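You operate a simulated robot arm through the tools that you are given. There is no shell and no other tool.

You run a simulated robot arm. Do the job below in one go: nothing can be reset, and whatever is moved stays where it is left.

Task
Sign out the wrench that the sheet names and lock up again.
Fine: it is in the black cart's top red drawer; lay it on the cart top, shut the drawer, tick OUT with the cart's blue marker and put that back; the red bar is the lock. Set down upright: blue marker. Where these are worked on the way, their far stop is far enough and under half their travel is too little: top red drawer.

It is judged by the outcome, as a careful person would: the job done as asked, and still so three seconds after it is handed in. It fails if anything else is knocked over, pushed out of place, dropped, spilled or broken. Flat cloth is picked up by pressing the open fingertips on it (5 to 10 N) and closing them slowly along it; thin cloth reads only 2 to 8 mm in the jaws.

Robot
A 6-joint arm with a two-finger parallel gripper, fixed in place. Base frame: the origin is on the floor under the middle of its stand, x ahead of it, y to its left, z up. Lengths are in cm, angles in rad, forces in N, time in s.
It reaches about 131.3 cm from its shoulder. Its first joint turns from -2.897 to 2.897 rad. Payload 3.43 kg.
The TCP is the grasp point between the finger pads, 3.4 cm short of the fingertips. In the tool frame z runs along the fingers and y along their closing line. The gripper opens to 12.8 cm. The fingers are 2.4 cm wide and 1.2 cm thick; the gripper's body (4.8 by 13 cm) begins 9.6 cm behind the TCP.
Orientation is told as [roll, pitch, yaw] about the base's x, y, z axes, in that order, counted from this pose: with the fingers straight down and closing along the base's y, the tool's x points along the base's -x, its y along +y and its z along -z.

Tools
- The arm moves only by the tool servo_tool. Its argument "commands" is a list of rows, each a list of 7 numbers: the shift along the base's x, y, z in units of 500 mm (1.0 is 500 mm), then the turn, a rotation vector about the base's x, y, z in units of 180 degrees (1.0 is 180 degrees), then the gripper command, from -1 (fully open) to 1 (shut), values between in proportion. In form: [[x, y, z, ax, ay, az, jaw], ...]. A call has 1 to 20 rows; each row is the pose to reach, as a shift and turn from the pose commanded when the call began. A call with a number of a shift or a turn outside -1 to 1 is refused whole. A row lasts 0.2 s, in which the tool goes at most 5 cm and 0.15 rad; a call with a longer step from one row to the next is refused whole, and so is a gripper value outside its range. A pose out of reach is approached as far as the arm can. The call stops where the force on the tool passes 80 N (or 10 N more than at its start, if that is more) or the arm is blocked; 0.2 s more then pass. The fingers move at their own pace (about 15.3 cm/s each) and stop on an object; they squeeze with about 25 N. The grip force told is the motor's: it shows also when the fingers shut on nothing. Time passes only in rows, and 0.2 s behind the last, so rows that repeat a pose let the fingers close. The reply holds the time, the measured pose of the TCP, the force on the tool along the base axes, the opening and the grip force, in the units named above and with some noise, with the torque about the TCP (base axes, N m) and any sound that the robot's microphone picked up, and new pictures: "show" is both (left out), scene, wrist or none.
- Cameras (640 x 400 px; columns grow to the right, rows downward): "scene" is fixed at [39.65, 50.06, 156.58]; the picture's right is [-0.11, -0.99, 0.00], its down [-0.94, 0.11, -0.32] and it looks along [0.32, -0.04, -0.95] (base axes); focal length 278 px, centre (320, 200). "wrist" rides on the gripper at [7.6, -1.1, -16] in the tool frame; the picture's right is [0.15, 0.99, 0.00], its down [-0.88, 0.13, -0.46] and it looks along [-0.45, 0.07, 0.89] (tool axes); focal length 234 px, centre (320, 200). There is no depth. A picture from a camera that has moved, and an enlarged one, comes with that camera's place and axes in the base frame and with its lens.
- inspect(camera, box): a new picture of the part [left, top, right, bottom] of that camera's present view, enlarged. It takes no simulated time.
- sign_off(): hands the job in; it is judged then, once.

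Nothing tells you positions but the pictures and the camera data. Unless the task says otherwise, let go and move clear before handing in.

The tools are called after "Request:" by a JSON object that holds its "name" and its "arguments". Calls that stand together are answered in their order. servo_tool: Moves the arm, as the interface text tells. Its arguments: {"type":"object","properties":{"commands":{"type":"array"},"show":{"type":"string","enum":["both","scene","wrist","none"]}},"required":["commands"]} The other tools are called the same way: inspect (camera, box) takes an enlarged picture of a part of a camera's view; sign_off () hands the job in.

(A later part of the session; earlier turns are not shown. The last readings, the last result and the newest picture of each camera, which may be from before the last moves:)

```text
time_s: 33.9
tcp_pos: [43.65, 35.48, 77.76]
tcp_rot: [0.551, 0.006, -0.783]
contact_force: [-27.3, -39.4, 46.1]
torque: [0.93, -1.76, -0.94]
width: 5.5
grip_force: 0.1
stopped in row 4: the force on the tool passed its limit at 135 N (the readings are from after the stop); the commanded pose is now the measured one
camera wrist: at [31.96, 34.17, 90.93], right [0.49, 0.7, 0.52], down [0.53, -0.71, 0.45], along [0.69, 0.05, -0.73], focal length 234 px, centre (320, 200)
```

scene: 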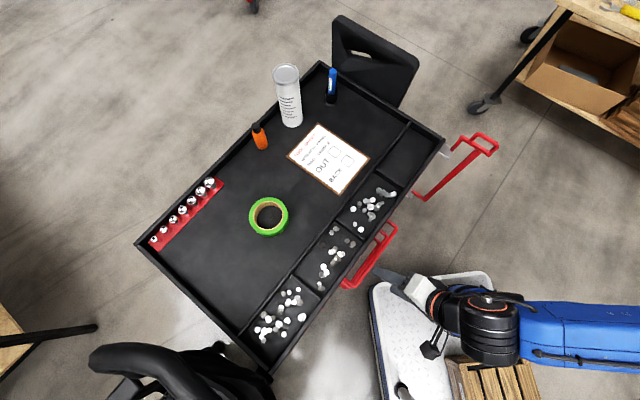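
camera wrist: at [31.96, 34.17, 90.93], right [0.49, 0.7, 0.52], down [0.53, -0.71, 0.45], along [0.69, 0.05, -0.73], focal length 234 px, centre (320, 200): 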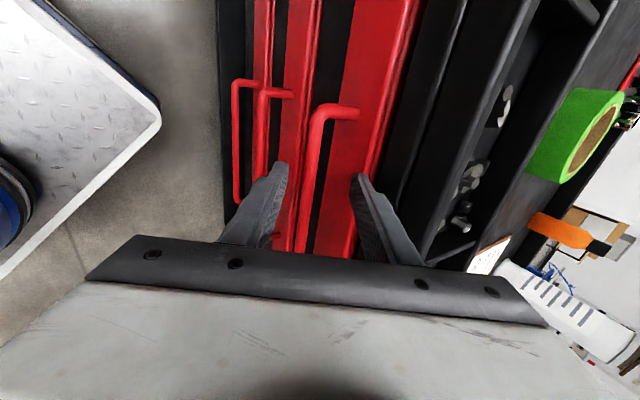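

The inner finger touched the drawer face because the jaws were too wide. I'll back off, narrow the jaws to about 3 cm, and check the alignment.

Request:
{"name": "servo_tool", "arguments": {"commands": [[-0.015, -0.015, 0.035, 0, 0, 0, 0.3], [-0.03, -0.03, 0.07, 0, 0, 0, 0.52], [-0.035, -0.035, 0.085, -0.002, 0, 0, 0.55], [-0.035, -0.035, 0.085, -0.004, 0.001, 0, 0.55]], "show": "both"}}

Request:
{"name": "inspect", "arguments": {"camera": "wrist", "box": [260, 80, 400, 270]}}

```text
time_s: 34.9
tcp_pos: [41.99, 33.8, 81.66]
tcp_rot: [0.536, -0.004, -0.782]
contact_force: [0.1, -0.5, -0.3]
torque: [0.02, 0.0, -0.03]
width: 2.89
grip_force: 0.1
camera wrist: at [30.35, 32.79, 94.85], right [0.5, 0.71, 0.5], down [0.54, -0.71, 0.46], along [0.68, 0.04, -0.73], focal length 234 px, centre (320, 200)
```

scene: 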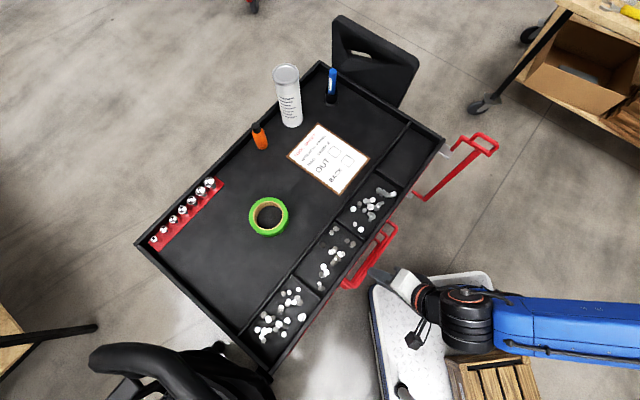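
wrist: 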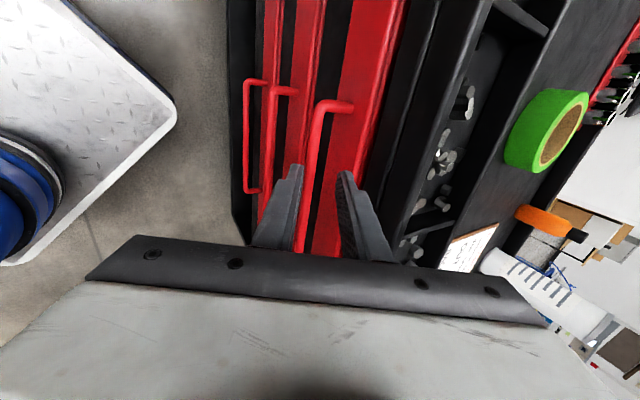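

```text
2.11 times, centred on (330, 175) of wrist
camera zoom: at [30.35, 32.79, 94.85], right [0.5, 0.71, 0.5], down [0.54, -0.71, 0.46], along [0.68, 0.04, -0.73], focal length 493 px, centre (299, 253)
```

zoom: 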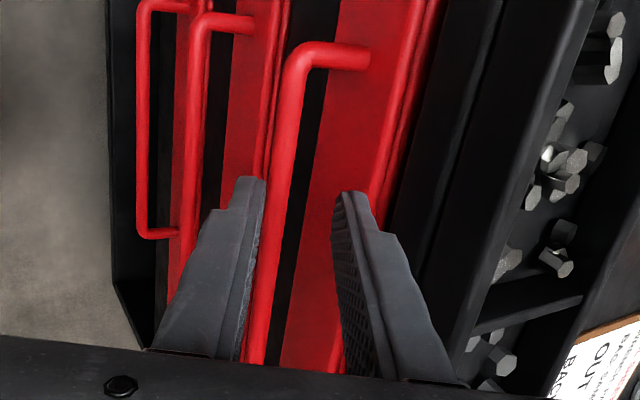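

Request:
{"name": "servo_tool", "arguments": {"commands": [[-0.0098, -0.0098, -0.008, 0, 0, 0, 0.55], [0.005, 0.004, -0.045, 0, 0, 0, 0.55], [0.022, 0.02, -0.085, 0, 0, 0, 0.55], [0.041, 0.0388, -0.13, 0, 0, 0, 0.55], [0.041, 0.0388, -0.13, 0, 0, 0, 0.55]], "show": "wrist"}}

Request:
{"name": "inspect", "arguments": {"camera": "wrist", "box": [260, 80, 400, 270]}}

```text
time_s: 36.0
tcp_pos: [44.19, 35.77, 75.17]
tcp_rot: [0.535, -0.004, -0.783]
contact_force: [-0.1, -0.3, 0.2]
torque: [0.0, -0.01, 0.02]
width: 2.89
grip_force: 0.0
camera wrist: at [32.4, 34.82, 88.39], right [0.5, 0.71, 0.5], down [0.54, -0.71, 0.46], along [0.68, 0.04, -0.73], focal length 234 px, centre (320, 200)
```

wrist: 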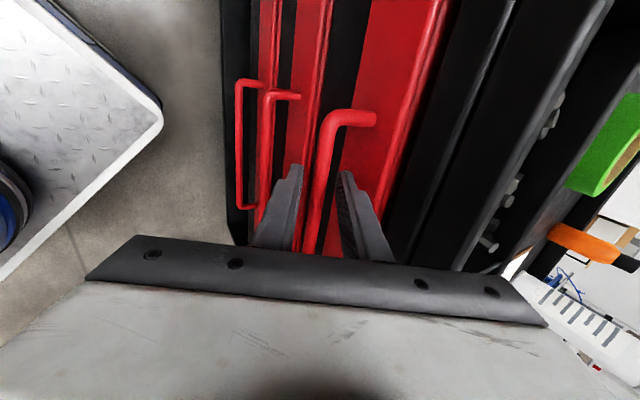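

```text
2.11 times, centred on (330, 175) of wrist
camera zoom: at [32.4, 34.82, 88.39], right [0.5, 0.71, 0.5], down [0.54, -0.71, 0.46], along [0.68, 0.04, -0.73], focal length 493 px, centre (299, 253)
```

zoom: 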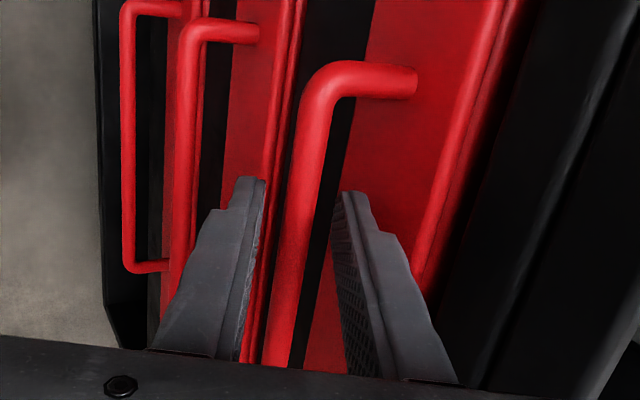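

The bar lies between the fingertips. I'll close on it and pull a little to test.

Request:
{"name": "servo_tool", "arguments": {"commands": [[0, 0, 0, 0, 0, 0, 0.8], [0, 0, 0, 0, 0, 0, 1], [0, 0, 0, 0, 0, 0, 1], [-0.01, -0.01, 0, 0, 0, 0, 1], [-0.025, -0.025, 0, 0, 0, 0, 1], [-0.025, -0.025, 0, 0, 0, 0, 1]], "show": "wrist"}}

```text
time_s: 37.5
tcp_pos: [42.71, 34.49, 75.17]
tcp_rot: [0.535, -0.005, -0.782]
contact_force: [-0.4, 1.6, -5.3]
torque: [-0.1, -0.03, 0.16]
width: 1.16
grip_force: 45.2
camera wrist: at [31.08, 33.51, 88.39], right [0.5, 0.71, 0.5], down [0.54, -0.71, 0.46], along [0.68, 0.04, -0.73], focal length 234 px, centre (320, 200)
```

wrist: 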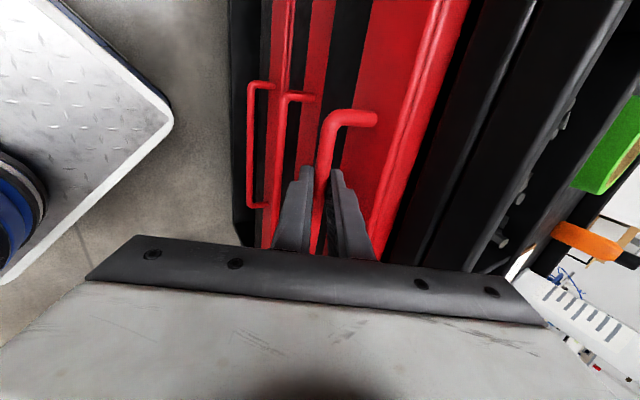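

The drawer moves easily. I'll keep pulling it straight out.

Request:
{"name": "servo_tool", "arguments": {"commands": [[-0.03, -0.03, 0, 0, 0, 0, 1], [-0.06, -0.06, 0, 0, 0, 0, 1], [-0.09, -0.09, 0, 0, 0, 0, 1], [-0.12, -0.12, 0, 0, 0, 0, 1], [-0.15, -0.15, 0, 0, 0, 0, 1], [-0.18, -0.18, 0, 0, 0, 0, 1], [-0.21, -0.21, 0, 0, 0, 0, 1], [-0.21, -0.21, 0, 0, 0, 0, 1]]}}

```text
time_s: 39.2
tcp_pos: [32.48, 23.96, 75.26]
tcp_rot: [0.535, -0.004, -0.784]
contact_force: [-27.8, 25.7, -33.5]
torque: [0.12, 0.46, 0.37]
width: 1.21
grip_force: 45.3
camera wrist: at [20.72, 22.93, 88.47], right [0.5, 0.71, 0.5], down [0.54, -0.7, 0.46], along [0.68, 0.04, -0.73], focal length 234 px, centre (320, 200)
```

scene: 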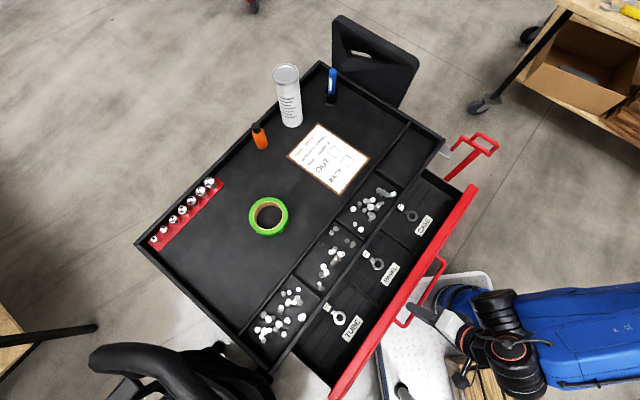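
wrist: 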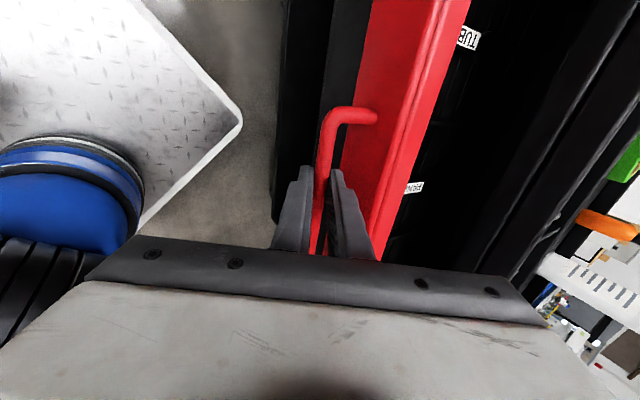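

The drawer is about 16 cm out and shows labelled compartments with wrenches. I'll read the labels.

Request:
{"name": "inspect", "arguments": {"camera": "scene", "box": [310, 170, 470, 370]}}

Request:
{"name": "inspect", "arguments": {"camera": "scene", "box": [350, 190, 450, 300]}}

```text
2.00 times, centred on (390, 270) of scene
camera zoom: at [39.65, 50.06, 156.58], right [-0.11, -0.99, 0.0], down [-0.94, 0.11, -0.32], along [0.32, -0.04, -0.95], focal length 556 px, centre (180, 60)
```

zoom: 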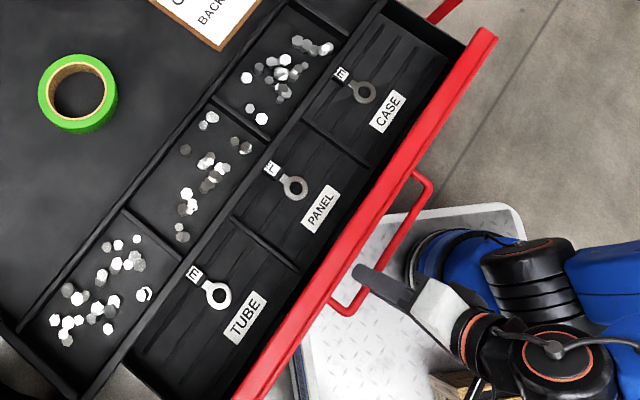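

```text
3.64 times, centred on (400, 245) of scene
camera zoom: at [39.65, 50.06, 156.58], right [-0.11, -0.99, 0.0], down [-0.94, 0.11, -0.32], along [0.32, -0.04, -0.95], focal length 1012 px, centre (29, 36)
```

zoom: 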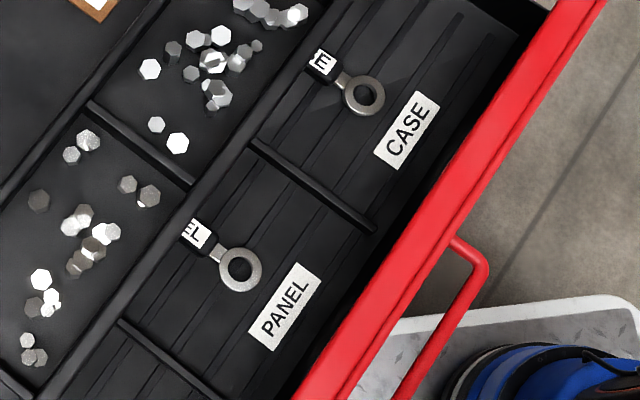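

The middle bin is PANEL and its wrench tag ends in "L". The drawer must come out further, so I'll let go, bring the hand vertical, and regrip further left on the handle.

Request:
{"name": "servo_tool", "arguments": {"commands": [[0, 0, 0, 0, 0, 0, 0.75], [0, 0, 0, 0, 0, 0, 0.55], [-0.014, -0.014, 0.035, 0, 0, 0, 0.55], [-0.042, -0.042, 0.104, 0, 0, 0, 0.55], [-0.035, -0.01, 0.14, -0.0236, 0.0236, 0, 0.55], [-0.03, 0.01, 0.16, -0.0471, 0.0471, 0, 0.55], [-0.025, 0.03, 0.176, -0.0707, 0.0707, 0, 0.55], [-0.02, 0.044, 0.176, -0.0942, 0.0942, 0, 0.55], [-0.02, 0.044, 0.176, -0.119, 0.1178, 0, 0.55], [-0.02, 0.044, 0.176, -0.119, 0.1178, 0, 0.55]]}}

Request:
{"name": "inspect", "arguments": {"camera": "wrist", "box": [260, 80, 400, 270]}}

```text
time_s: 41.5
tcp_pos: [31.31, 26.22, 84.0]
tcp_rot: [0.01, -0.005, -0.782]
contact_force: [-0.9, -0.4, 0.3]
torque: [0.01, 0.01, 0.02]
width: 2.87
grip_force: 0.0
camera wrist: at [25.19, 30.78, 100.0], right [0.59, 0.81, 0.01], down [0.71, -0.53, 0.46], along [0.38, -0.27, -0.89], focal length 234 px, centre (320, 200)
```

scene: 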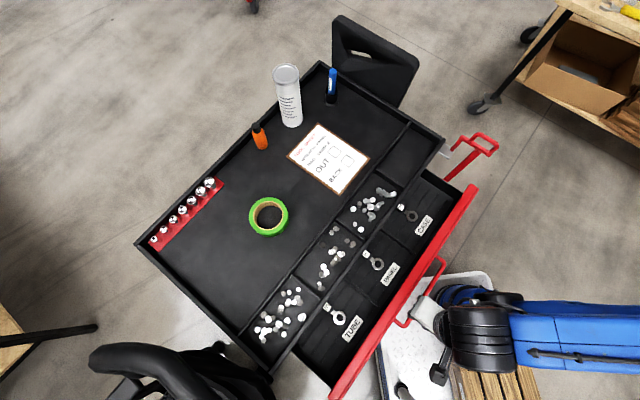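
wrist: 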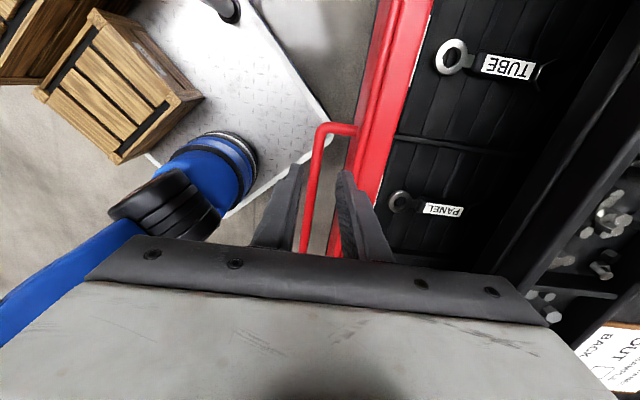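

```text
2.11 times, centred on (330, 175) of wrist
camera zoom: at [25.19, 30.78, 100.0], right [0.59, 0.81, 0.01], down [0.71, -0.53, 0.46], along [0.38, -0.27, -0.89], focal length 493 px, centre (299, 253)
```

zoom: 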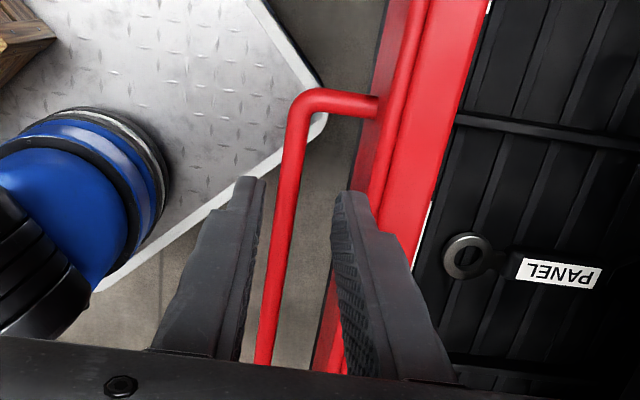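

Request:
{"name": "servo_tool", "arguments": {"commands": [[-0.0054, -0.0054, -0.05, 0, 0, 0, 0.55], [-0.0054, -0.0054, -0.1, 0, 0, 0, 0.55], [-0.0054, -0.0054, -0.15, 0, 0, 0, 0.55], [-0.0054, -0.0054, -0.18, 0, 0, 0, 0.55], [-0.0054, -0.0054, -0.18, 0, 0, 0, 1], [-0.0054, -0.0054, -0.18, 0, 0, 0, 1], [-0.0054, -0.0054, -0.18, 0, 0, 0, 1]], "show": "wrist"}}

```text
time_s: 43.0
tcp_pos: [31.09, 25.86, 75.1]
tcp_rot: [0.011, -0.006, -0.783]
contact_force: [0.6, -0.4, 14.5]
torque: [0.07, 0.03, 0.18]
width: 1.2
grip_force: 44.7
camera wrist: at [24.85, 30.43, 91.0], right [0.59, 0.81, 0.01], down [0.71, -0.53, 0.46], along [0.38, -0.27, -0.89], focal length 234 px, centre (320, 200)
```

wrist: 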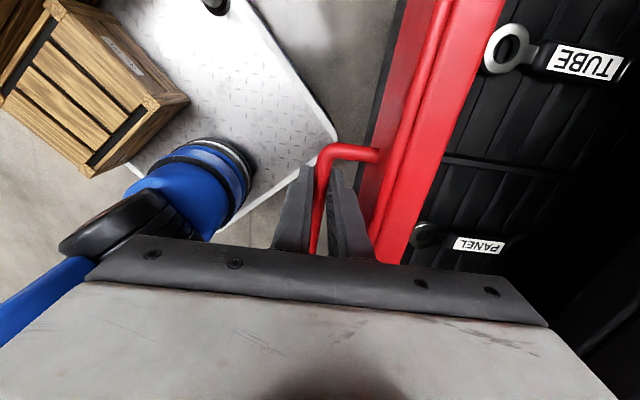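

Request:
{"name": "servo_tool", "arguments": {"commands": [[-0.028, -0.0286, 0, 0, 0, 0, 1], [-0.056, -0.0572, 0, 0, 0, 0, 1], [-0.084, -0.0858, 0, 0, 0, 0, 1], [-0.112, -0.1144, 0, 0, 0, 0, 1], [-0.14, -0.143, 0, 0, 0, 0, 1], [-0.14, -0.143, 0, 0, 0, 0, 1]]}}

```text
time_s: 44.5
tcp_pos: [23.95, 18.72, 75.08]
tcp_rot: [0.007, -0.008, -0.782]
contact_force: [-25.0, 23.0, -32.5]
torque: [0.19, 0.23, 0.19]
width: 1.17
grip_force: 45.3
camera wrist: at [17.78, 23.36, 90.99], right [0.59, 0.81, 0.01], down [0.71, -0.53, 0.46], along [0.38, -0.27, -0.89], focal length 234 px, centre (320, 200)
```

scene: 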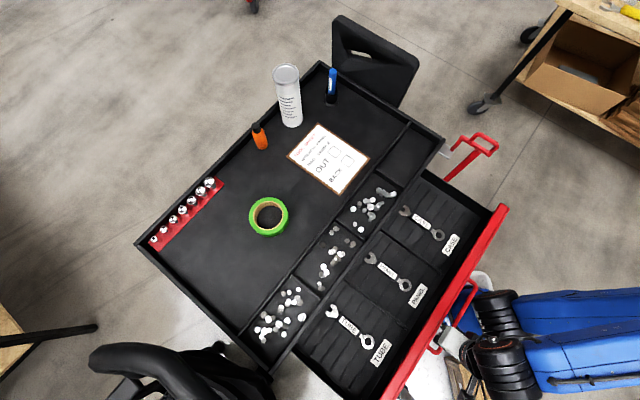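
wrist: 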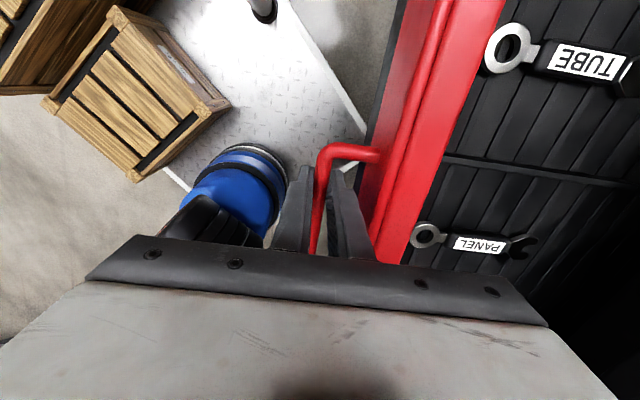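

The drawer is out about 26 cm and the PANEL wrench is fully exposed. I'll release the handle, rise, and hover over the wrench with the jaws turned to close across it.

Request:
{"name": "servo_tool", "arguments": {"commands": [[0, 0, 0, 0, 0, 0, 0.7], [0, 0, 0, 0, 0, 0, 0.5], [0, 0, 0.04, 0, 0, 0, 0.5], [0, 0, 0.12, 0, 0, 0, 0.5], [0, 0, 0.2, 0, 0, 0, 0.5], [0, 0, 0.28, 0, 0, 0, 0.5], [0, 0, 0.36, 0, 0, 0, 0.5]], "show": "none"}}

Request:
{"name": "servo_tool", "arguments": {"commands": [[0.03, 0.015, 0, 0, 0, 0.045, 0.2], [0.06, 0.03, 0, 0, 0, 0.09, 0], [0.1, 0.05, 0, 0, 0, 0.135, 0], [0.14, 0.07, 0, 0, 0, 0.18, 0], [0.18, 0.09, 0, 0, 0, 0.225, 0], [0.22, 0.11, 0, 0, 0, 0.27, 0], [0.26, 0.13, 0, 0, 0, 0.315, 0], [0.3, 0.15, 0, 0, 0, 0.36, 0], [0.34, 0.17, 0, 0, 0, 0.405, 0], [0.37, 0.185, 0, 0, 0, 0.45, 0], [0.395, 0.198, 0, 0, 0, 0.495, 0], [0.395, 0.198, 0, 0, 0, 0.5, 0]]}}

```text
time_s: 46.0
tcp_pos: [23.89, 18.75, 92.88]
tcp_rot: [0.009, -0.007, -0.781]
contact_force: [-0.3, -0.6, 0.7]
torque: [0.02, -0.02, -0.01]
width: 3.2
grip_force: 0.0
```

```text
time_s: 48.6
tcp_pos: [43.85, 28.69, 93.06]
tcp_rot: [0.01, -0.006, 0.789]
contact_force: [0.0, -0.2, -0.1]
torque: [0.0, 0.01, -0.01]
width: 6.39
grip_force: 0.0
camera wrist: at [39.53, 22.45, 108.96], right [-0.81, 0.59, 0.01], down [0.53, 0.71, 0.46], along [0.27, 0.38, -0.89], focal length 234 px, centre (320, 200)
```

scene: 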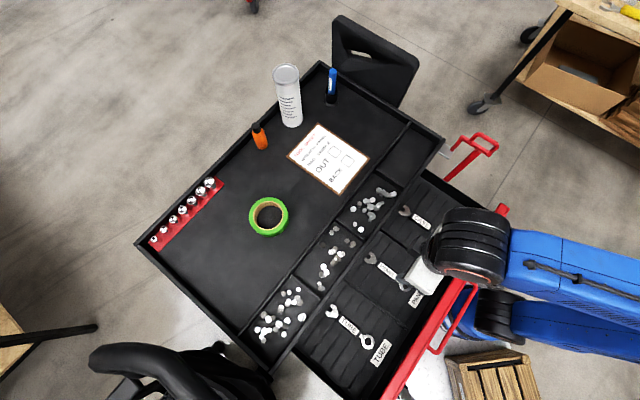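
wrist: 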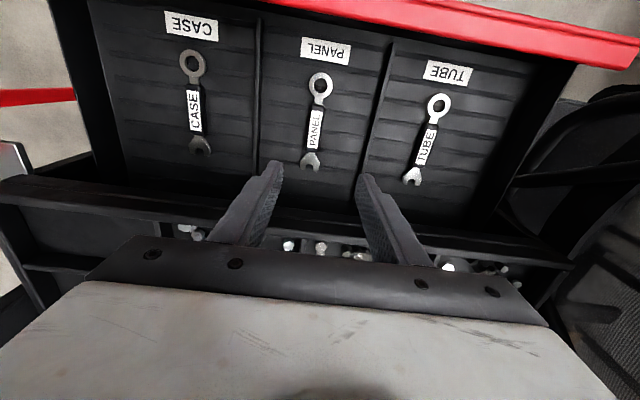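

Request:
{"name": "inspect", "arguments": {"camera": "wrist", "box": [250, 30, 390, 190]}}

Request:
{"name": "inspect", "arguments": {"camera": "scene", "box": [340, 230, 430, 310]}}

```text
2.50 times, centred on (320, 110) of wrist
camera zoom: at [39.53, 22.45, 108.96], right [-0.81, 0.59, 0.01], down [0.53, 0.71, 0.46], along [0.27, 0.38, -0.89], focal length 585 px, centre (320, 425)
```

zoom: 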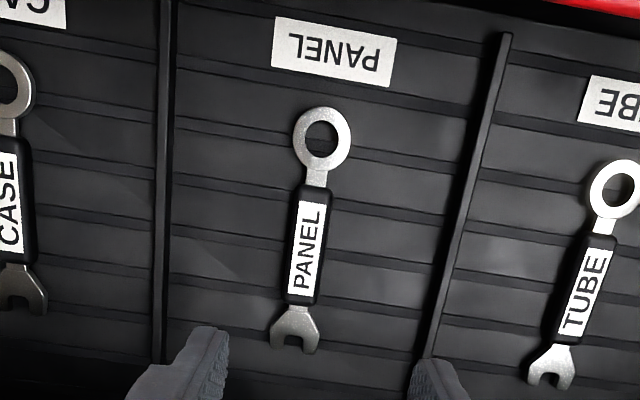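

```text
5.00 times, centred on (385, 270) of scene
camera zoom: at [39.65, 50.06, 156.58], right [-0.11, -0.99, 0.0], down [-0.94, 0.11, -0.32], along [0.32, -0.04, -0.95], focal length 1391 px, centre (-5, -150)
```

zoom: 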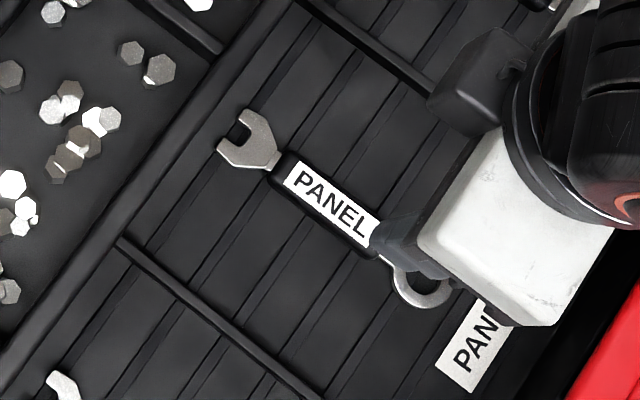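

The PANEL wrench handle is centred near (44.4, 28.4) with its top at about z 67.4. I'll descend with open jaws just above the drawer floor.

Request:
{"name": "servo_tool", "arguments": {"commands": [[0.005, -0.003, -0.08, 0, 0, 0, 0], [0.011, -0.006, -0.16, 0, 0, 0, 0], [0.011, -0.006, -0.24, 0, 0, 0, 0], [0.011, -0.006, -0.32, 0, 0, 0, 0.2], [0.011, -0.006, -0.39, 0, 0, 0, 0.2], [0.011, -0.006, -0.43, 0, 0, 0, 0.2], [0.011, -0.006, -0.43, 0, 0, 0, 0.2]]}}

Request:
{"name": "inspect", "arguments": {"camera": "wrist", "box": [250, 80, 390, 260]}}

```text
time_s: 50.2
tcp_pos: [44.23, 28.29, 71.46]
tcp_rot: [0.01, -0.004, 0.788]
contact_force: [0.8, -0.3, 1.0]
torque: [-0.05, -0.01, -0.01]
width: 5.13
grip_force: 0.1
camera wrist: at [40.01, 22.0, 87.47], right [-0.81, 0.59, 0.01], down [0.53, 0.71, 0.46], along [0.27, 0.38, -0.89], focal length 234 px, centre (320, 200)
```

scene: 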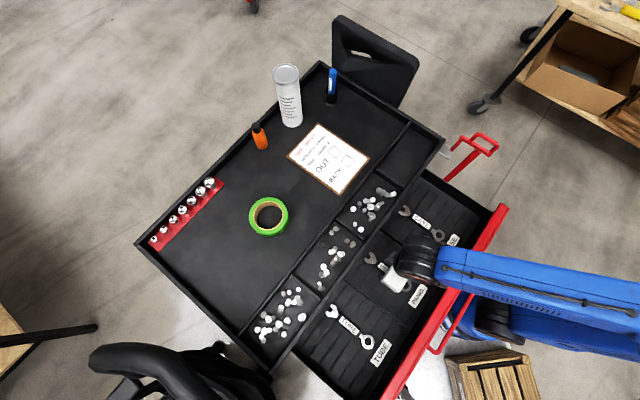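
wrist: 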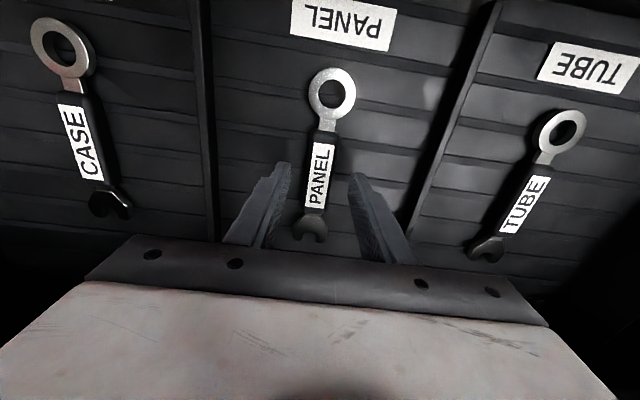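

```text
2.22 times, centred on (320, 170) of wrist
camera zoom: at [40.01, 22.0, 87.47], right [-0.81, 0.59, 0.01], down [0.53, 0.71, 0.46], along [0.27, 0.38, -0.89], focal length 520 px, centre (320, 267)
```

zoom: 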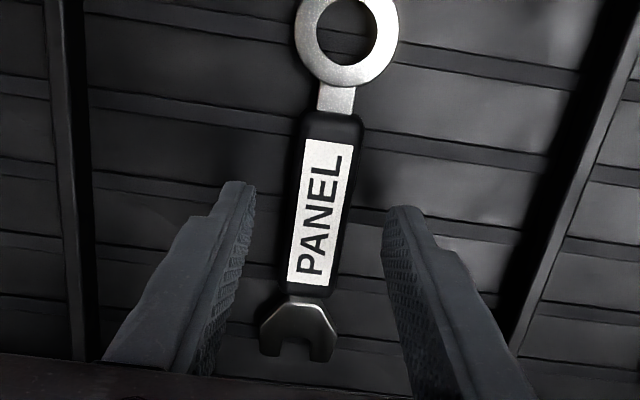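

Request:
{"name": "servo_tool", "arguments": {"commands": [[0, 0, -0.01, 0, 0, 0, 0.2], [0, 0, -0.02, 0, 0, 0, 0.2], [0, 0, -0.028, 0, 0, 0, 0.2], [0, 0, -0.028, 0, 0, 0, 0.2]], "show": "none"}}

Request:
{"name": "inspect", "arguments": {"camera": "wrist", "box": [250, 80, 390, 260]}}

```text
time_s: 51.2
tcp_pos: [44.34, 28.31, 70.06]
tcp_rot: [0.01, -0.006, 0.79]
contact_force: [0.5, -0.6, -0.2]
torque: [-0.03, -0.02, 0.0]
width: 5.11
grip_force: 0.1
```

```text
2.22 times, centred on (320, 170) of wrist
camera zoom: at [40.06, 22.06, 86.1], right [-0.81, 0.59, 0.01], down [0.53, 0.71, 0.46], along [0.27, 0.38, -0.89], focal length 520 px, centre (320, 267)
```

zoom: 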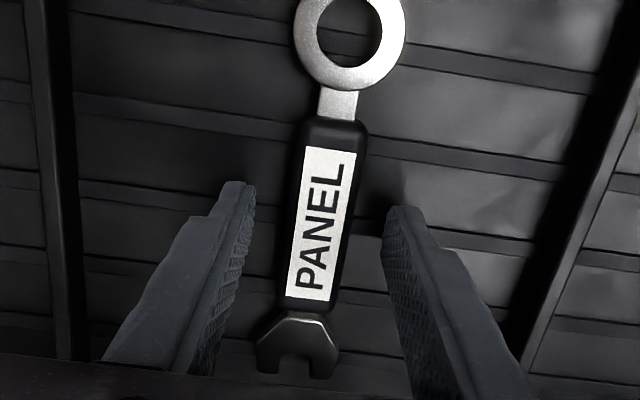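

Request:
{"name": "servo_tool", "arguments": {"commands": [[0, 0, -0.004, 0, 0, 0, 0.2], [0, 0, -0.008, 0, 0, 0, 0.2], [0, 0, -0.012, 0, 0, 0, 0.2], [0, 0, -0.012, 0, 0, 0, 0.2]], "show": "none"}}

```text
time_s: 52.2
tcp_pos: [44.21, 28.33, 69.5]
tcp_rot: [0.009, -0.004, 0.789]
contact_force: [0.4, -0.1, -0.3]
torque: [-0.03, -0.01, 0.01]
width: 5.12
grip_force: 0.0
```

Request:
{"name": "servo_tool", "arguments": {"commands": [[0, 0, 0, 0, 0, 0, 0.4], [0, 0, 0, 0, 0, 0, 0.6], [0, 0, 0, 0, 0, 0, 0.8], [0, 0, 0, 0, 0, 0, 1], [0, 0, 0, 0, 0, 0, 1]], "show": "wrist"}}

Request:
{"name": "inspect", "arguments": {"camera": "wrist", "box": [250, 80, 390, 260]}}

```text
time_s: 53.5
tcp_pos: [44.24, 28.31, 69.43]
tcp_rot: [0.008, -0.005, 0.788]
contact_force: [0.4, -0.3, 0.3]
torque: [0.03, -0.01, 0.03]
width: 2.55
grip_force: 25.2
camera wrist: at [40.03, 22.08, 85.5], right [-0.81, 0.59, 0.01], down [0.53, 0.71, 0.46], along [0.27, 0.38, -0.89], focal length 234 px, centre (320, 200)
```

wrist: 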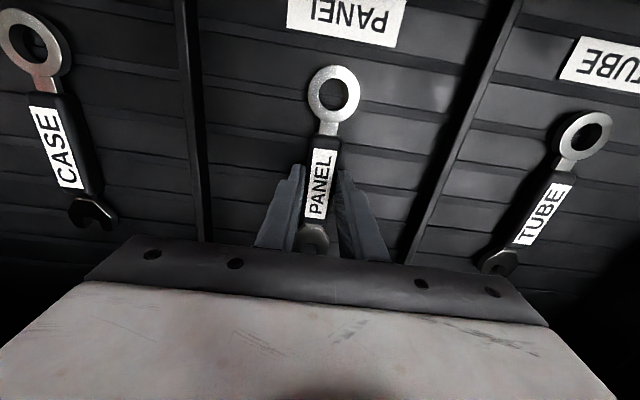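

```text
2.22 times, centred on (320, 170) of wrist
camera zoom: at [40.03, 22.08, 85.5], right [-0.81, 0.59, 0.01], down [0.53, 0.71, 0.46], along [0.27, 0.38, -0.89], focal length 520 px, centre (320, 267)
```

zoom: 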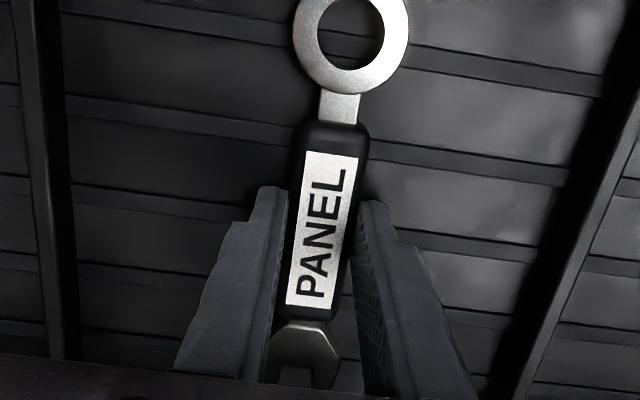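

The wrench is gripped at 2.5 cm. I'll lift it straight up out of the drawer and check.

Request:
{"name": "servo_tool", "arguments": {"commands": [[0, 0, 0.02, 0, 0, 0, 1], [0, 0, 0.06, 0, 0, 0, 1], [0, 0, 0.13, 0, 0, 0, 1], [0, 0, 0.2, 0, 0, 0, 1], [0, 0, 0.28, 0, 0, 0, 1], [0, 0, 0.36, 0, 0, 0, 1], [0, 0, 0.44, 0, 0, 0, 1], [0, 0, 0.52, 0, 0, 0, 1], [0, 0, 0.52, 0, 0, 0, 1]]}}

```text
time_s: 55.5
tcp_pos: [44.2, 28.23, 95.46]
tcp_rot: [0.008, -0.005, 0.789]
contact_force: [-0.4, -0.4, -1.5]
torque: [-0.01, 0.0, -0.03]
width: 2.52
grip_force: 25.1
camera wrist: at [39.87, 22.0, 111.5], right [-0.81, 0.59, 0.01], down [0.53, 0.71, 0.46], along [0.27, 0.38, -0.89], focal length 234 px, centre (320, 200)
```

scene: 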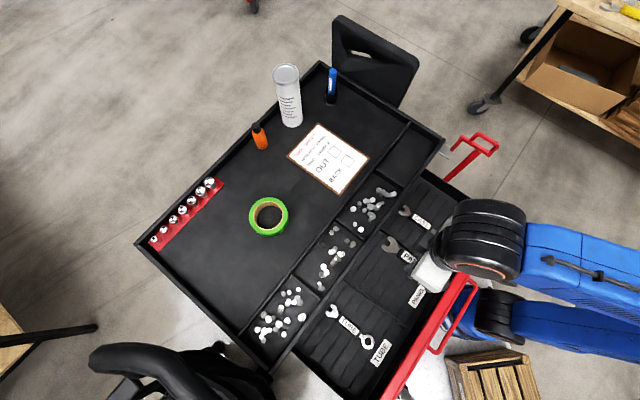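
wrist: 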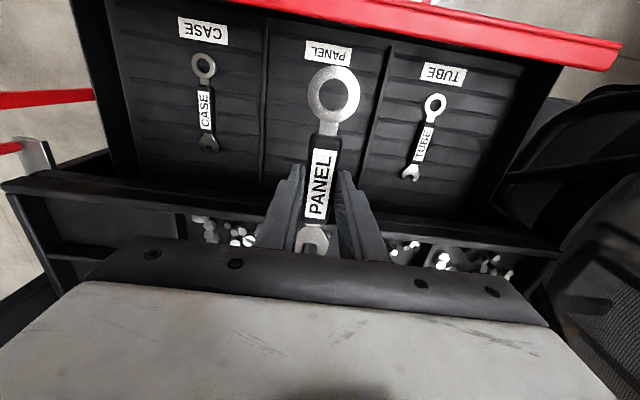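

Request:
{"name": "servo_tool", "arguments": {"commands": [[0.0135, 0.0866, 0, 0, 0, 0, 1], [0.027, 0.1732, 0, 0, 0, 0, 1], [0.0405, 0.2598, 0, 0, 0, 0, 1], [0.054, 0.3464, 0, 0, 0, 0, 1], [0.0675, 0.433, 0, 0, 0, 0, 1], [0.081, 0.5196, 0, 0, 0, 0, 1], [0.0945, 0.6062, 0, 0, 0, 0, 1], [0.108, 0.6928, 0, 0, 0, 0, 1], [0.1215, 0.7794, 0, 0, 0, 0, 1], [0.135, 0.866, 0, 0, 0, 0, 1], [0.148, 0.953, 0, 0, 0, 0, 1], [0.148, 0.953, 0, 0, 0, 0, 1]]}}

```text
time_s: 58.0
tcp_pos: [51.91, 75.9, 95.57]
tcp_rot: [0.008, -0.004, 0.791]
contact_force: [-0.5, 0.2, -2.1]
torque: [0.0, 0.01, 0.02]
width: 2.59
grip_force: 25.1
camera wrist: at [47.55, 69.79, 111.53], right [-0.81, 0.59, 0.01], down [0.53, 0.71, 0.46], along [0.27, 0.37, -0.89], focal length 234 px, centre (320, 200)
```

scene: 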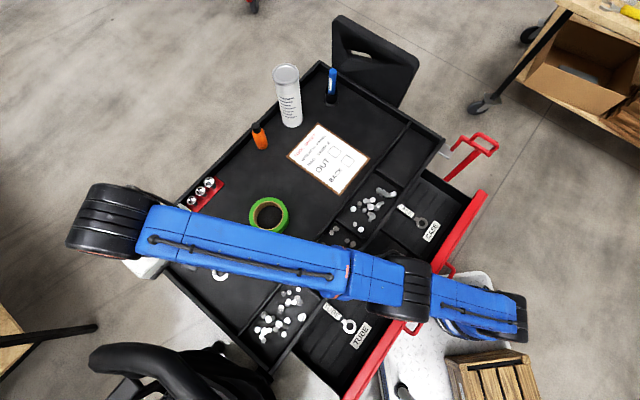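
wrist: 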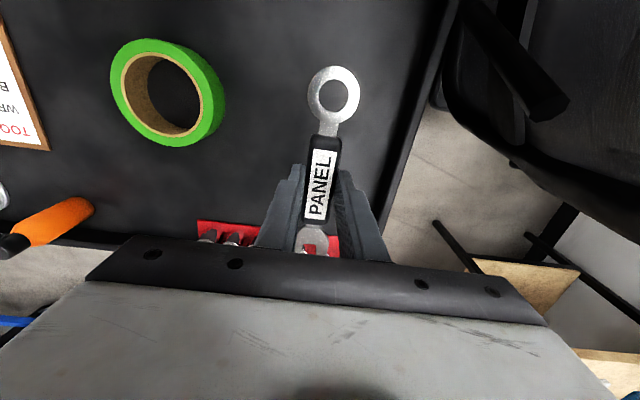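

The arm nudged the drawer partway in as it passed, which is harmless since it gets shut anyway. The wrench is over free tray space, so I'll lower it slowly.

Request:
{"name": "servo_tool", "arguments": {"commands": [[0, 0, -0.06, 0, 0, 0, 1], [0, 0, -0.12, 0, 0, 0, 1], [0, 0, -0.16, 0, 0, 0, 1], [0, 0, -0.17, 0, 0, 0, 1], [0, 0, -0.18, 0, 0, 0, 1], [0, 0, -0.18, 0, 0, 0, 1]]}}

```text
time_s: 59.5
tcp_pos: [51.8, 75.89, 86.4]
tcp_rot: [0.008, -0.005, 0.788]
contact_force: [0.0, 0.7, -1.3]
torque: [0.0, 0.04, 0.01]
width: 2.54
grip_force: 25.8
camera wrist: at [47.52, 69.68, 102.49], right [-0.81, 0.59, 0.01], down [0.53, 0.71, 0.46], along [0.27, 0.38, -0.89], focal length 234 px, centre (320, 200)
```

scene: 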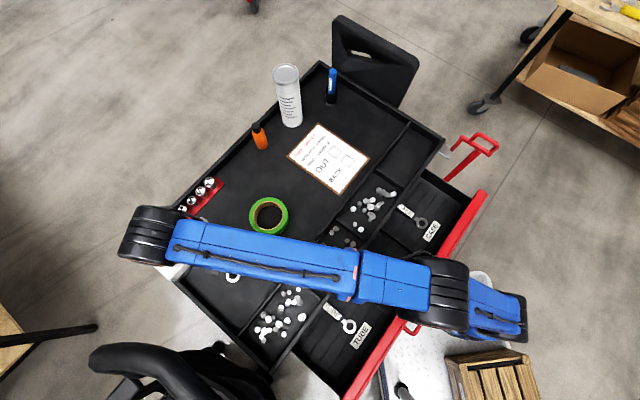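
wrist: 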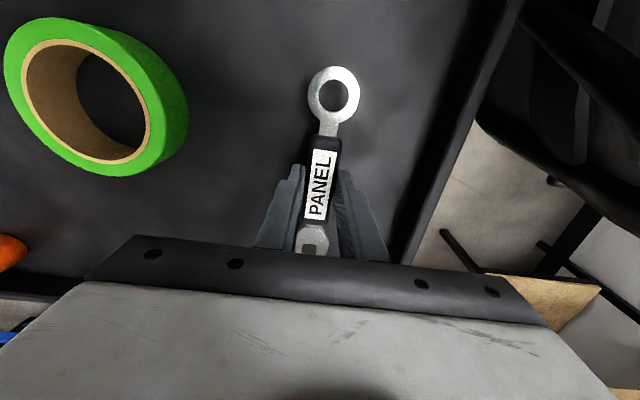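

Request:
{"name": "servo_tool", "arguments": {"commands": [[0, 0, -0.004, 0, 0, 0, 1], [0, 0, -0.008, 0, 0, 0, 1], [0, 0, -0.012, 0, 0, 0, 1], [0, 0, -0.012, 0, 0, 0, 1]], "show": "none"}}

Request:
{"name": "inspect", "arguments": {"camera": "wrist", "box": [220, 50, 420, 260]}}

```text
time_s: 60.5
tcp_pos: [51.85, 75.89, 85.94]
tcp_rot: [0.008, -0.004, 0.789]
contact_force: [-0.6, -0.1, -1.1]
torque: [-0.02, 0.01, 0.04]
width: 2.54
grip_force: 25.1
```

```text
1.90 times, centred on (320, 155) of wrist
camera zoom: at [47.46, 69.71, 101.89], right [-0.81, 0.59, 0.01], down [0.53, 0.71, 0.46], along [0.27, 0.38, -0.89], focal length 446 px, centre (320, 286)
```

zoom: 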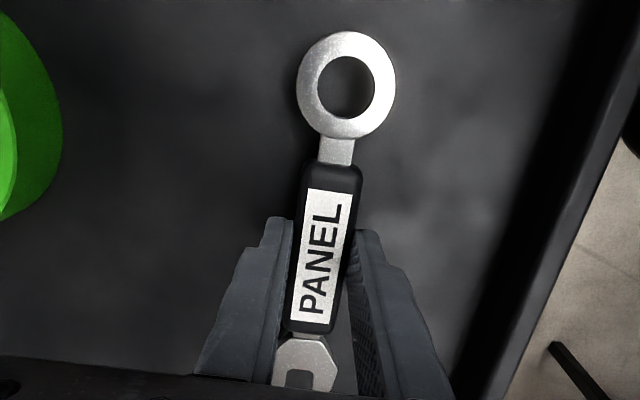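

Request:
{"name": "servo_tool", "arguments": {"commands": [[0, 0, -0.004, 0, 0, 0, 1], [0, 0, -0.008, 0, 0, 0, 1], [0, 0, -0.01, 0, 0, 0, 1], [0, 0, -0.01, 0, 0, 0, 1]], "show": "none"}}

```text
time_s: 61.5
tcp_pos: [51.74, 75.84, 85.33]
tcp_rot: [0.009, -0.006, 0.789]
contact_force: [0.0, -0.2, -1.2]
torque: [-0.03, 0.02, 0.02]
width: 2.56
grip_force: 24.4
```

Request:
{"name": "servo_tool", "arguments": {"commands": [[0, 0, -0.003, 0, 0, 0, 1], [0, 0, -0.006, 0, 0, 0, 1], [0, 0, -0.008, 0, 0, 0, 1], [0, 0, -0.008, 0, 0, 0, 1]], "show": "none"}}

```text
time_s: 62.5
tcp_pos: [51.73, 75.98, 84.93]
tcp_rot: [0.01, -0.005, 0.787]
contact_force: [0.6, 0.7, -1.6]
torque: [0.0, -0.01, -0.01]
width: 2.52
grip_force: 24.5
```

Request:
{"name": "servo_tool", "arguments": {"commands": [[0, 0, -0.003, 0, 0, 0, 1], [0, 0, -0.006, 0, 0, 0, 1], [0, 0, -0.009, 0, 0, 0, 1], [0, 0, -0.009, 0, 0, 0, 1]], "show": "none"}}

Request:
{"name": "inspect", "arguments": {"camera": "wrist", "box": [220, 50, 420, 260]}}

```text
time_s: 63.5
tcp_pos: [51.77, 75.9, 84.45]
tcp_rot: [0.008, -0.006, 0.789]
contact_force: [0.1, 1.0, 1.3]
torque: [0.05, -0.08, -0.01]
width: 2.53
grip_force: 24.8
```

```text
1.90 times, centred on (320, 155) of wrist
camera zoom: at [47.45, 69.73, 100.55], right [-0.81, 0.59, 0.01], down [0.53, 0.71, 0.46], along [0.27, 0.38, -0.89], focal length 446 px, centre (320, 286)
```

zoom: 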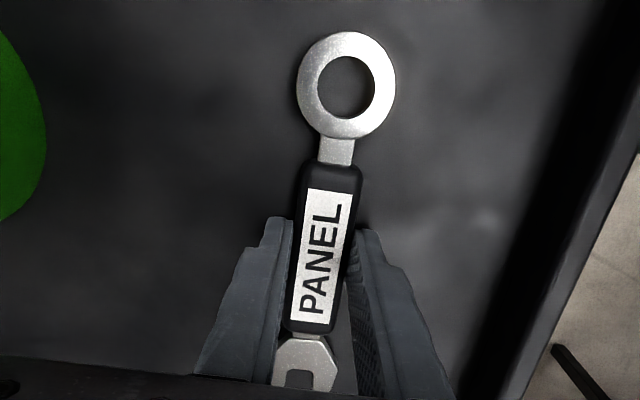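

Contact begins (z force flips sign), so the tray floor is about z 81. I'll settle it a millimetre more, open, and rise.

Request:
{"name": "servo_tool", "arguments": {"commands": [[0, 0, -0.002, 0, 0, 0, 1], [0, 0, -0.002, 0, 0, 0, 0.9], [0, 0, -0.002, 0, 0, 0, 0.7], [0, 0, -0.002, 0, 0, 0, 0.5], [0, 0, -0.002, 0, 0, 0, 0.3], [0, 0, -0.002, 0, 0, 0, 0.3], [0, 0, 0.03, 0, 0, 0, 0.3], [0, 0, 0.1, 0, 0, 0, 0.3], [0, 0, 0.18, 0, 0, 0, 0.3], [0, 0, 0.26, 0, 0, 0, 0.3], [0, 0, 0.34, 0, 0, 0, 0.3], [0, 0, 0.34, 0, 0, 0, 0.3]]}}

```text
time_s: 66.0
tcp_pos: [51.03, 73.33, 99.65]
tcp_rot: [0.011, -0.007, 0.79]
contact_force: [1.4, -0.7, -0.6]
torque: [0.0, 0.04, 0.0]
width: 4.47
grip_force: 0.2
out of reach, approached as far as the arm can: row 10, 11, 12
camera wrist: at [46.68, 67.17, 115.6], right [-0.81, 0.59, 0.01], down [0.53, 0.71, 0.46], along [0.27, 0.38, -0.89], focal length 234 px, centre (320, 200)
```

scene: 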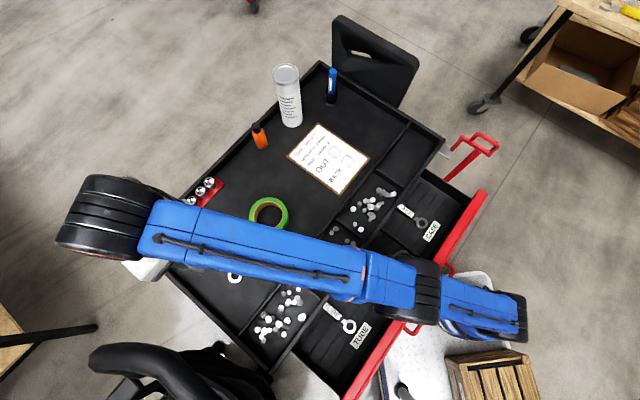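
wrist: 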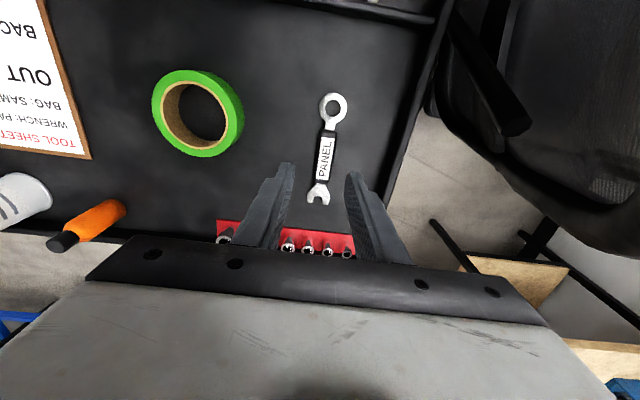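

The wrench lies on the cart top. Now I'll shut the drawer, which is about 19 cm open: closed fingers go outside its face, left of the handle, and push in.

Request:
{"name": "servo_tool", "arguments": {"commands": [[-0.05, -0.077, -0.01, 0, 0, 0, 0.6], [-0.1, -0.154, -0.02, 0, 0, 0, 1], [-0.15, -0.231, -0.03, 0, 0, 0, 1], [-0.2, -0.308, -0.04, 0, 0, 0, 1], [-0.25, -0.385, -0.05, 0, 0, 0, 1], [-0.3, -0.462, -0.06, 0, 0, 0, 1], [-0.35, -0.539, -0.07, 0, 0, 0, 1], [-0.4, -0.616, -0.075, 0, 0, 0, 1], [-0.45, -0.693, -0.08, 0, 0, 0, 1], [-0.5, -0.77, -0.09, 0, 0, 0, 1], [-0.548, -0.848, -0.093, 0, 0, 0, 1], [-0.548, -0.848, -0.093, 0, 0, 0, 1]]}}

```text
time_s: 68.7
tcp_pos: [23.67, 31.07, 94.98]
tcp_rot: [0.008, -0.007, 0.79]
contact_force: [-0.3, 0.2, -0.9]
torque: [-0.01, 0.01, -0.01]
width: 0.0
grip_force: 24.7
camera wrist: at [19.4, 24.79, 110.98], right [-0.81, 0.59, 0.01], down [0.53, 0.71, 0.46], along [0.27, 0.38, -0.89], focal length 234 px, centre (320, 200)
```

scene: 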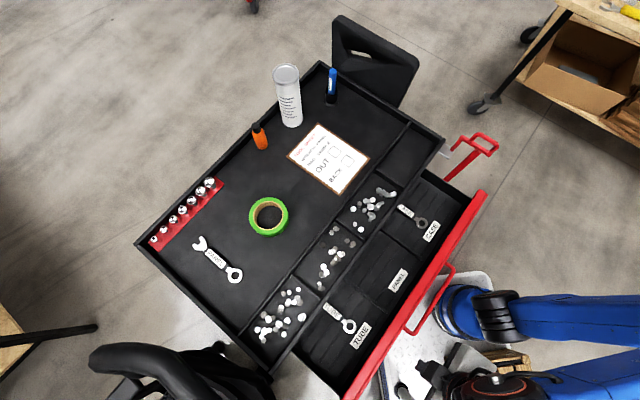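
wrist: 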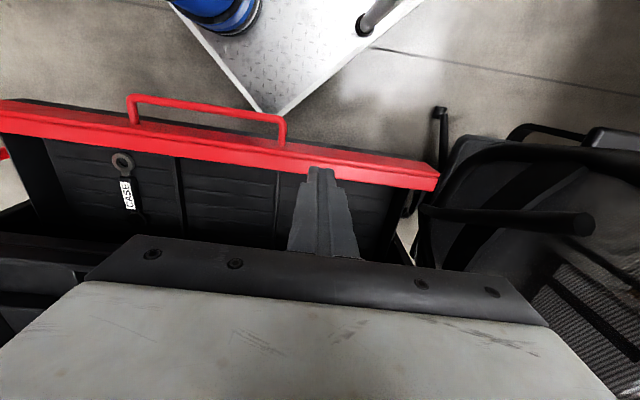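

Request:
{"name": "inspect", "arguments": {"camera": "wrist", "box": [240, 90, 460, 220]}}

```text
2.91 times, centred on (350, 155) of wrist
camera zoom: at [19.4, 24.79, 110.98], right [-0.81, 0.59, 0.01], down [0.53, 0.71, 0.46], along [0.27, 0.38, -0.89], focal length 681 px, centre (233, 331)
```

zoom: 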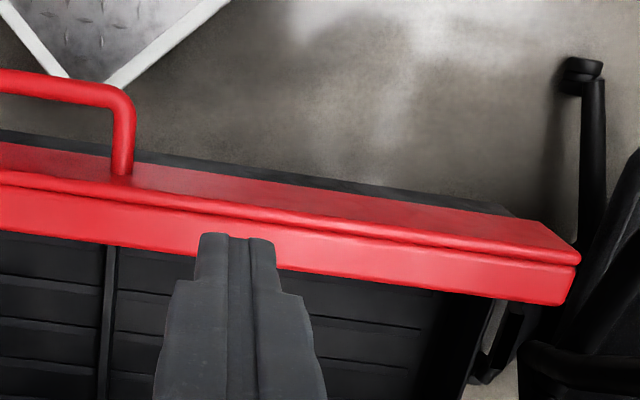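

The drawer face is about 3 cm inward of the closed fingers. I'll descend and push it in.

Request:
{"name": "servo_tool", "arguments": {"commands": [[0, 0, -0.08, 0, 0, 0, 1], [0, 0, -0.16, 0, 0, 0, 1], [0, 0, -0.24, 0, 0, 0, 1], [0, 0, -0.32, 0, 0, 0, 1], [0, 0, -0.364, 0, 0, 0, 1], [0.025, 0.025, -0.364, 0, 0, 0, 1], [0.05, 0.05, -0.364, 0, 0, 0, 1], [0.075, 0.075, -0.364, 0, 0, 0, 1], [0.1, 0.1, -0.364, 0, 0, 0, 1], [0.125, 0.125, -0.364, 0, 0, 0, 1], [0.15, 0.15, -0.364, 0, 0, 0, 1], [0.175, 0.175, -0.364, 0, 0, 0, 1], [0.2, 0.2, -0.364, 0, 0, 0, 1], [0.225, 0.225, -0.364, 0, 0, 0, 1], [0.25, 0.25, -0.364, 0, 0, 0, 1], [0.25, 0.25, -0.364, 0, 0, 0, 1]]}}

```text
time_s: 72.0
tcp_pos: [36.15, 43.45, 76.93]
tcp_rot: [0.009, -0.005, 0.79]
contact_force: [0.6, 0.6, -0.4]
torque: [-0.02, -0.03, 0.04]
width: 0.0
grip_force: 24.8
camera wrist: at [31.82, 37.21, 92.74], right [-0.81, 0.59, 0.01], down [0.53, 0.71, 0.46], along [0.27, 0.38, -0.89], focal length 234 px, centre (320, 200)
```

scene: 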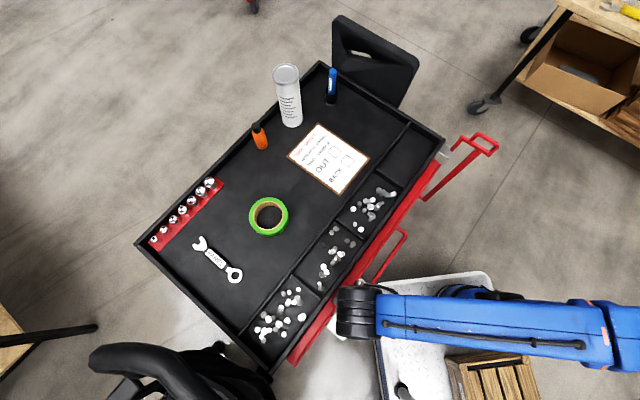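
wrist: 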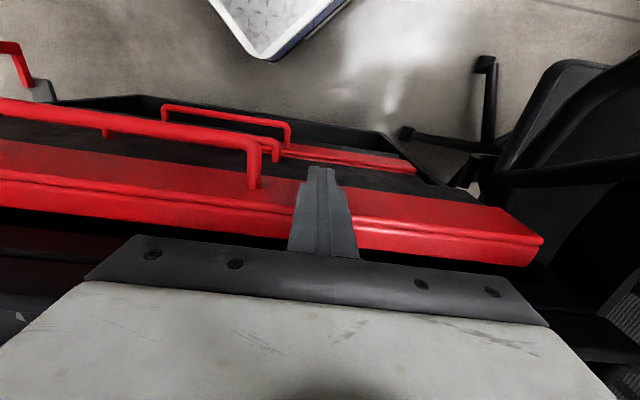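

Request:
{"name": "servo_tool", "arguments": {"commands": [[0.014, 0.014, 0, 0, 0, 0, 1], [0.028, 0.028, 0, 0, 0, 0, 1], [0.038, 0.038, 0, 0, 0, 0, 1], [0.044, 0.044, 0, 0, 0, 0, 1], [0.05, 0.05, 0, 0, 0, 0, 1], [0.05, 0.05, 0, 0, 0, 0, 1]]}}

Request:
{"name": "inspect", "arguments": {"camera": "scene", "box": [270, 120, 480, 390]}}

```text
time_s: 73.5
tcp_pos: [38.52, 45.92, 76.77]
tcp_rot: [0.007, -0.003, 0.791]
contact_force: [-13.6, -13.1, -0.3]
torque: [-0.24, 0.61, 0.0]
width: 0.01
grip_force: 24.8
camera wrist: at [34.22, 39.67, 92.8], right [-0.81, 0.59, 0.01], down [0.53, 0.71, 0.46], along [0.27, 0.38, -0.89], focal length 234 px, centre (320, 200)
```

scene: 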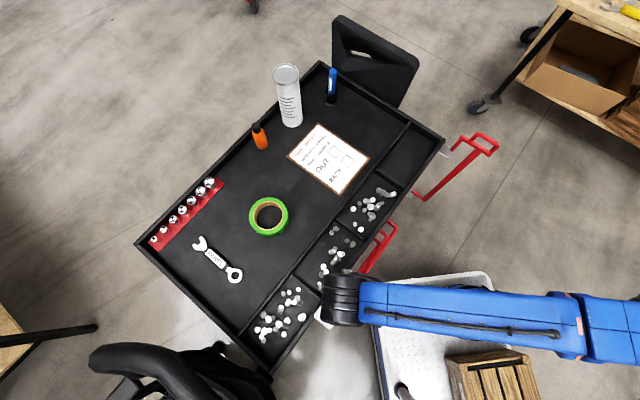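
wrist: 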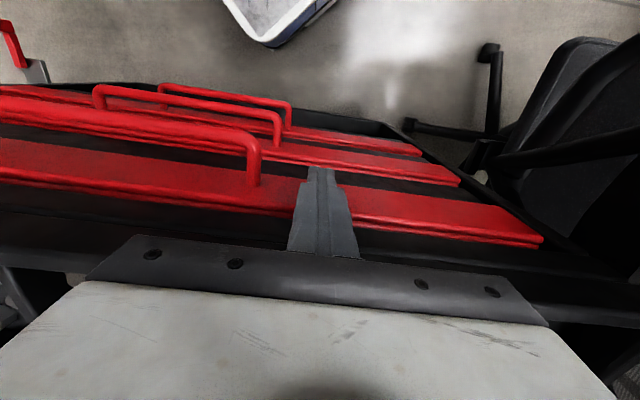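

```text
1.48 times, centred on (375, 255) of scene
camera zoom: at [39.65, 50.06, 156.58], right [-0.11, -0.99, 0.0], down [-0.94, 0.11, -0.32], along [0.32, -0.04, -0.95], focal length 412 px, centre (238, 118)
```

zoom: 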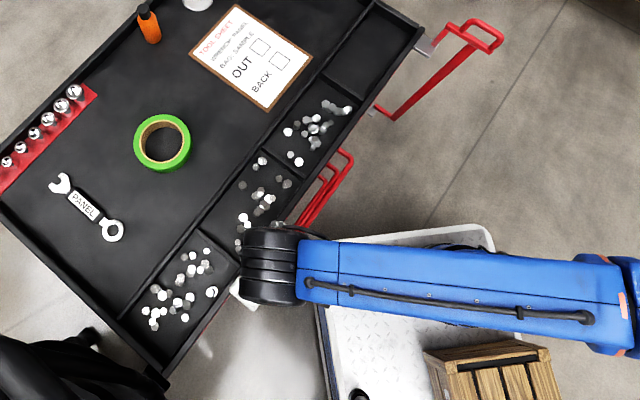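

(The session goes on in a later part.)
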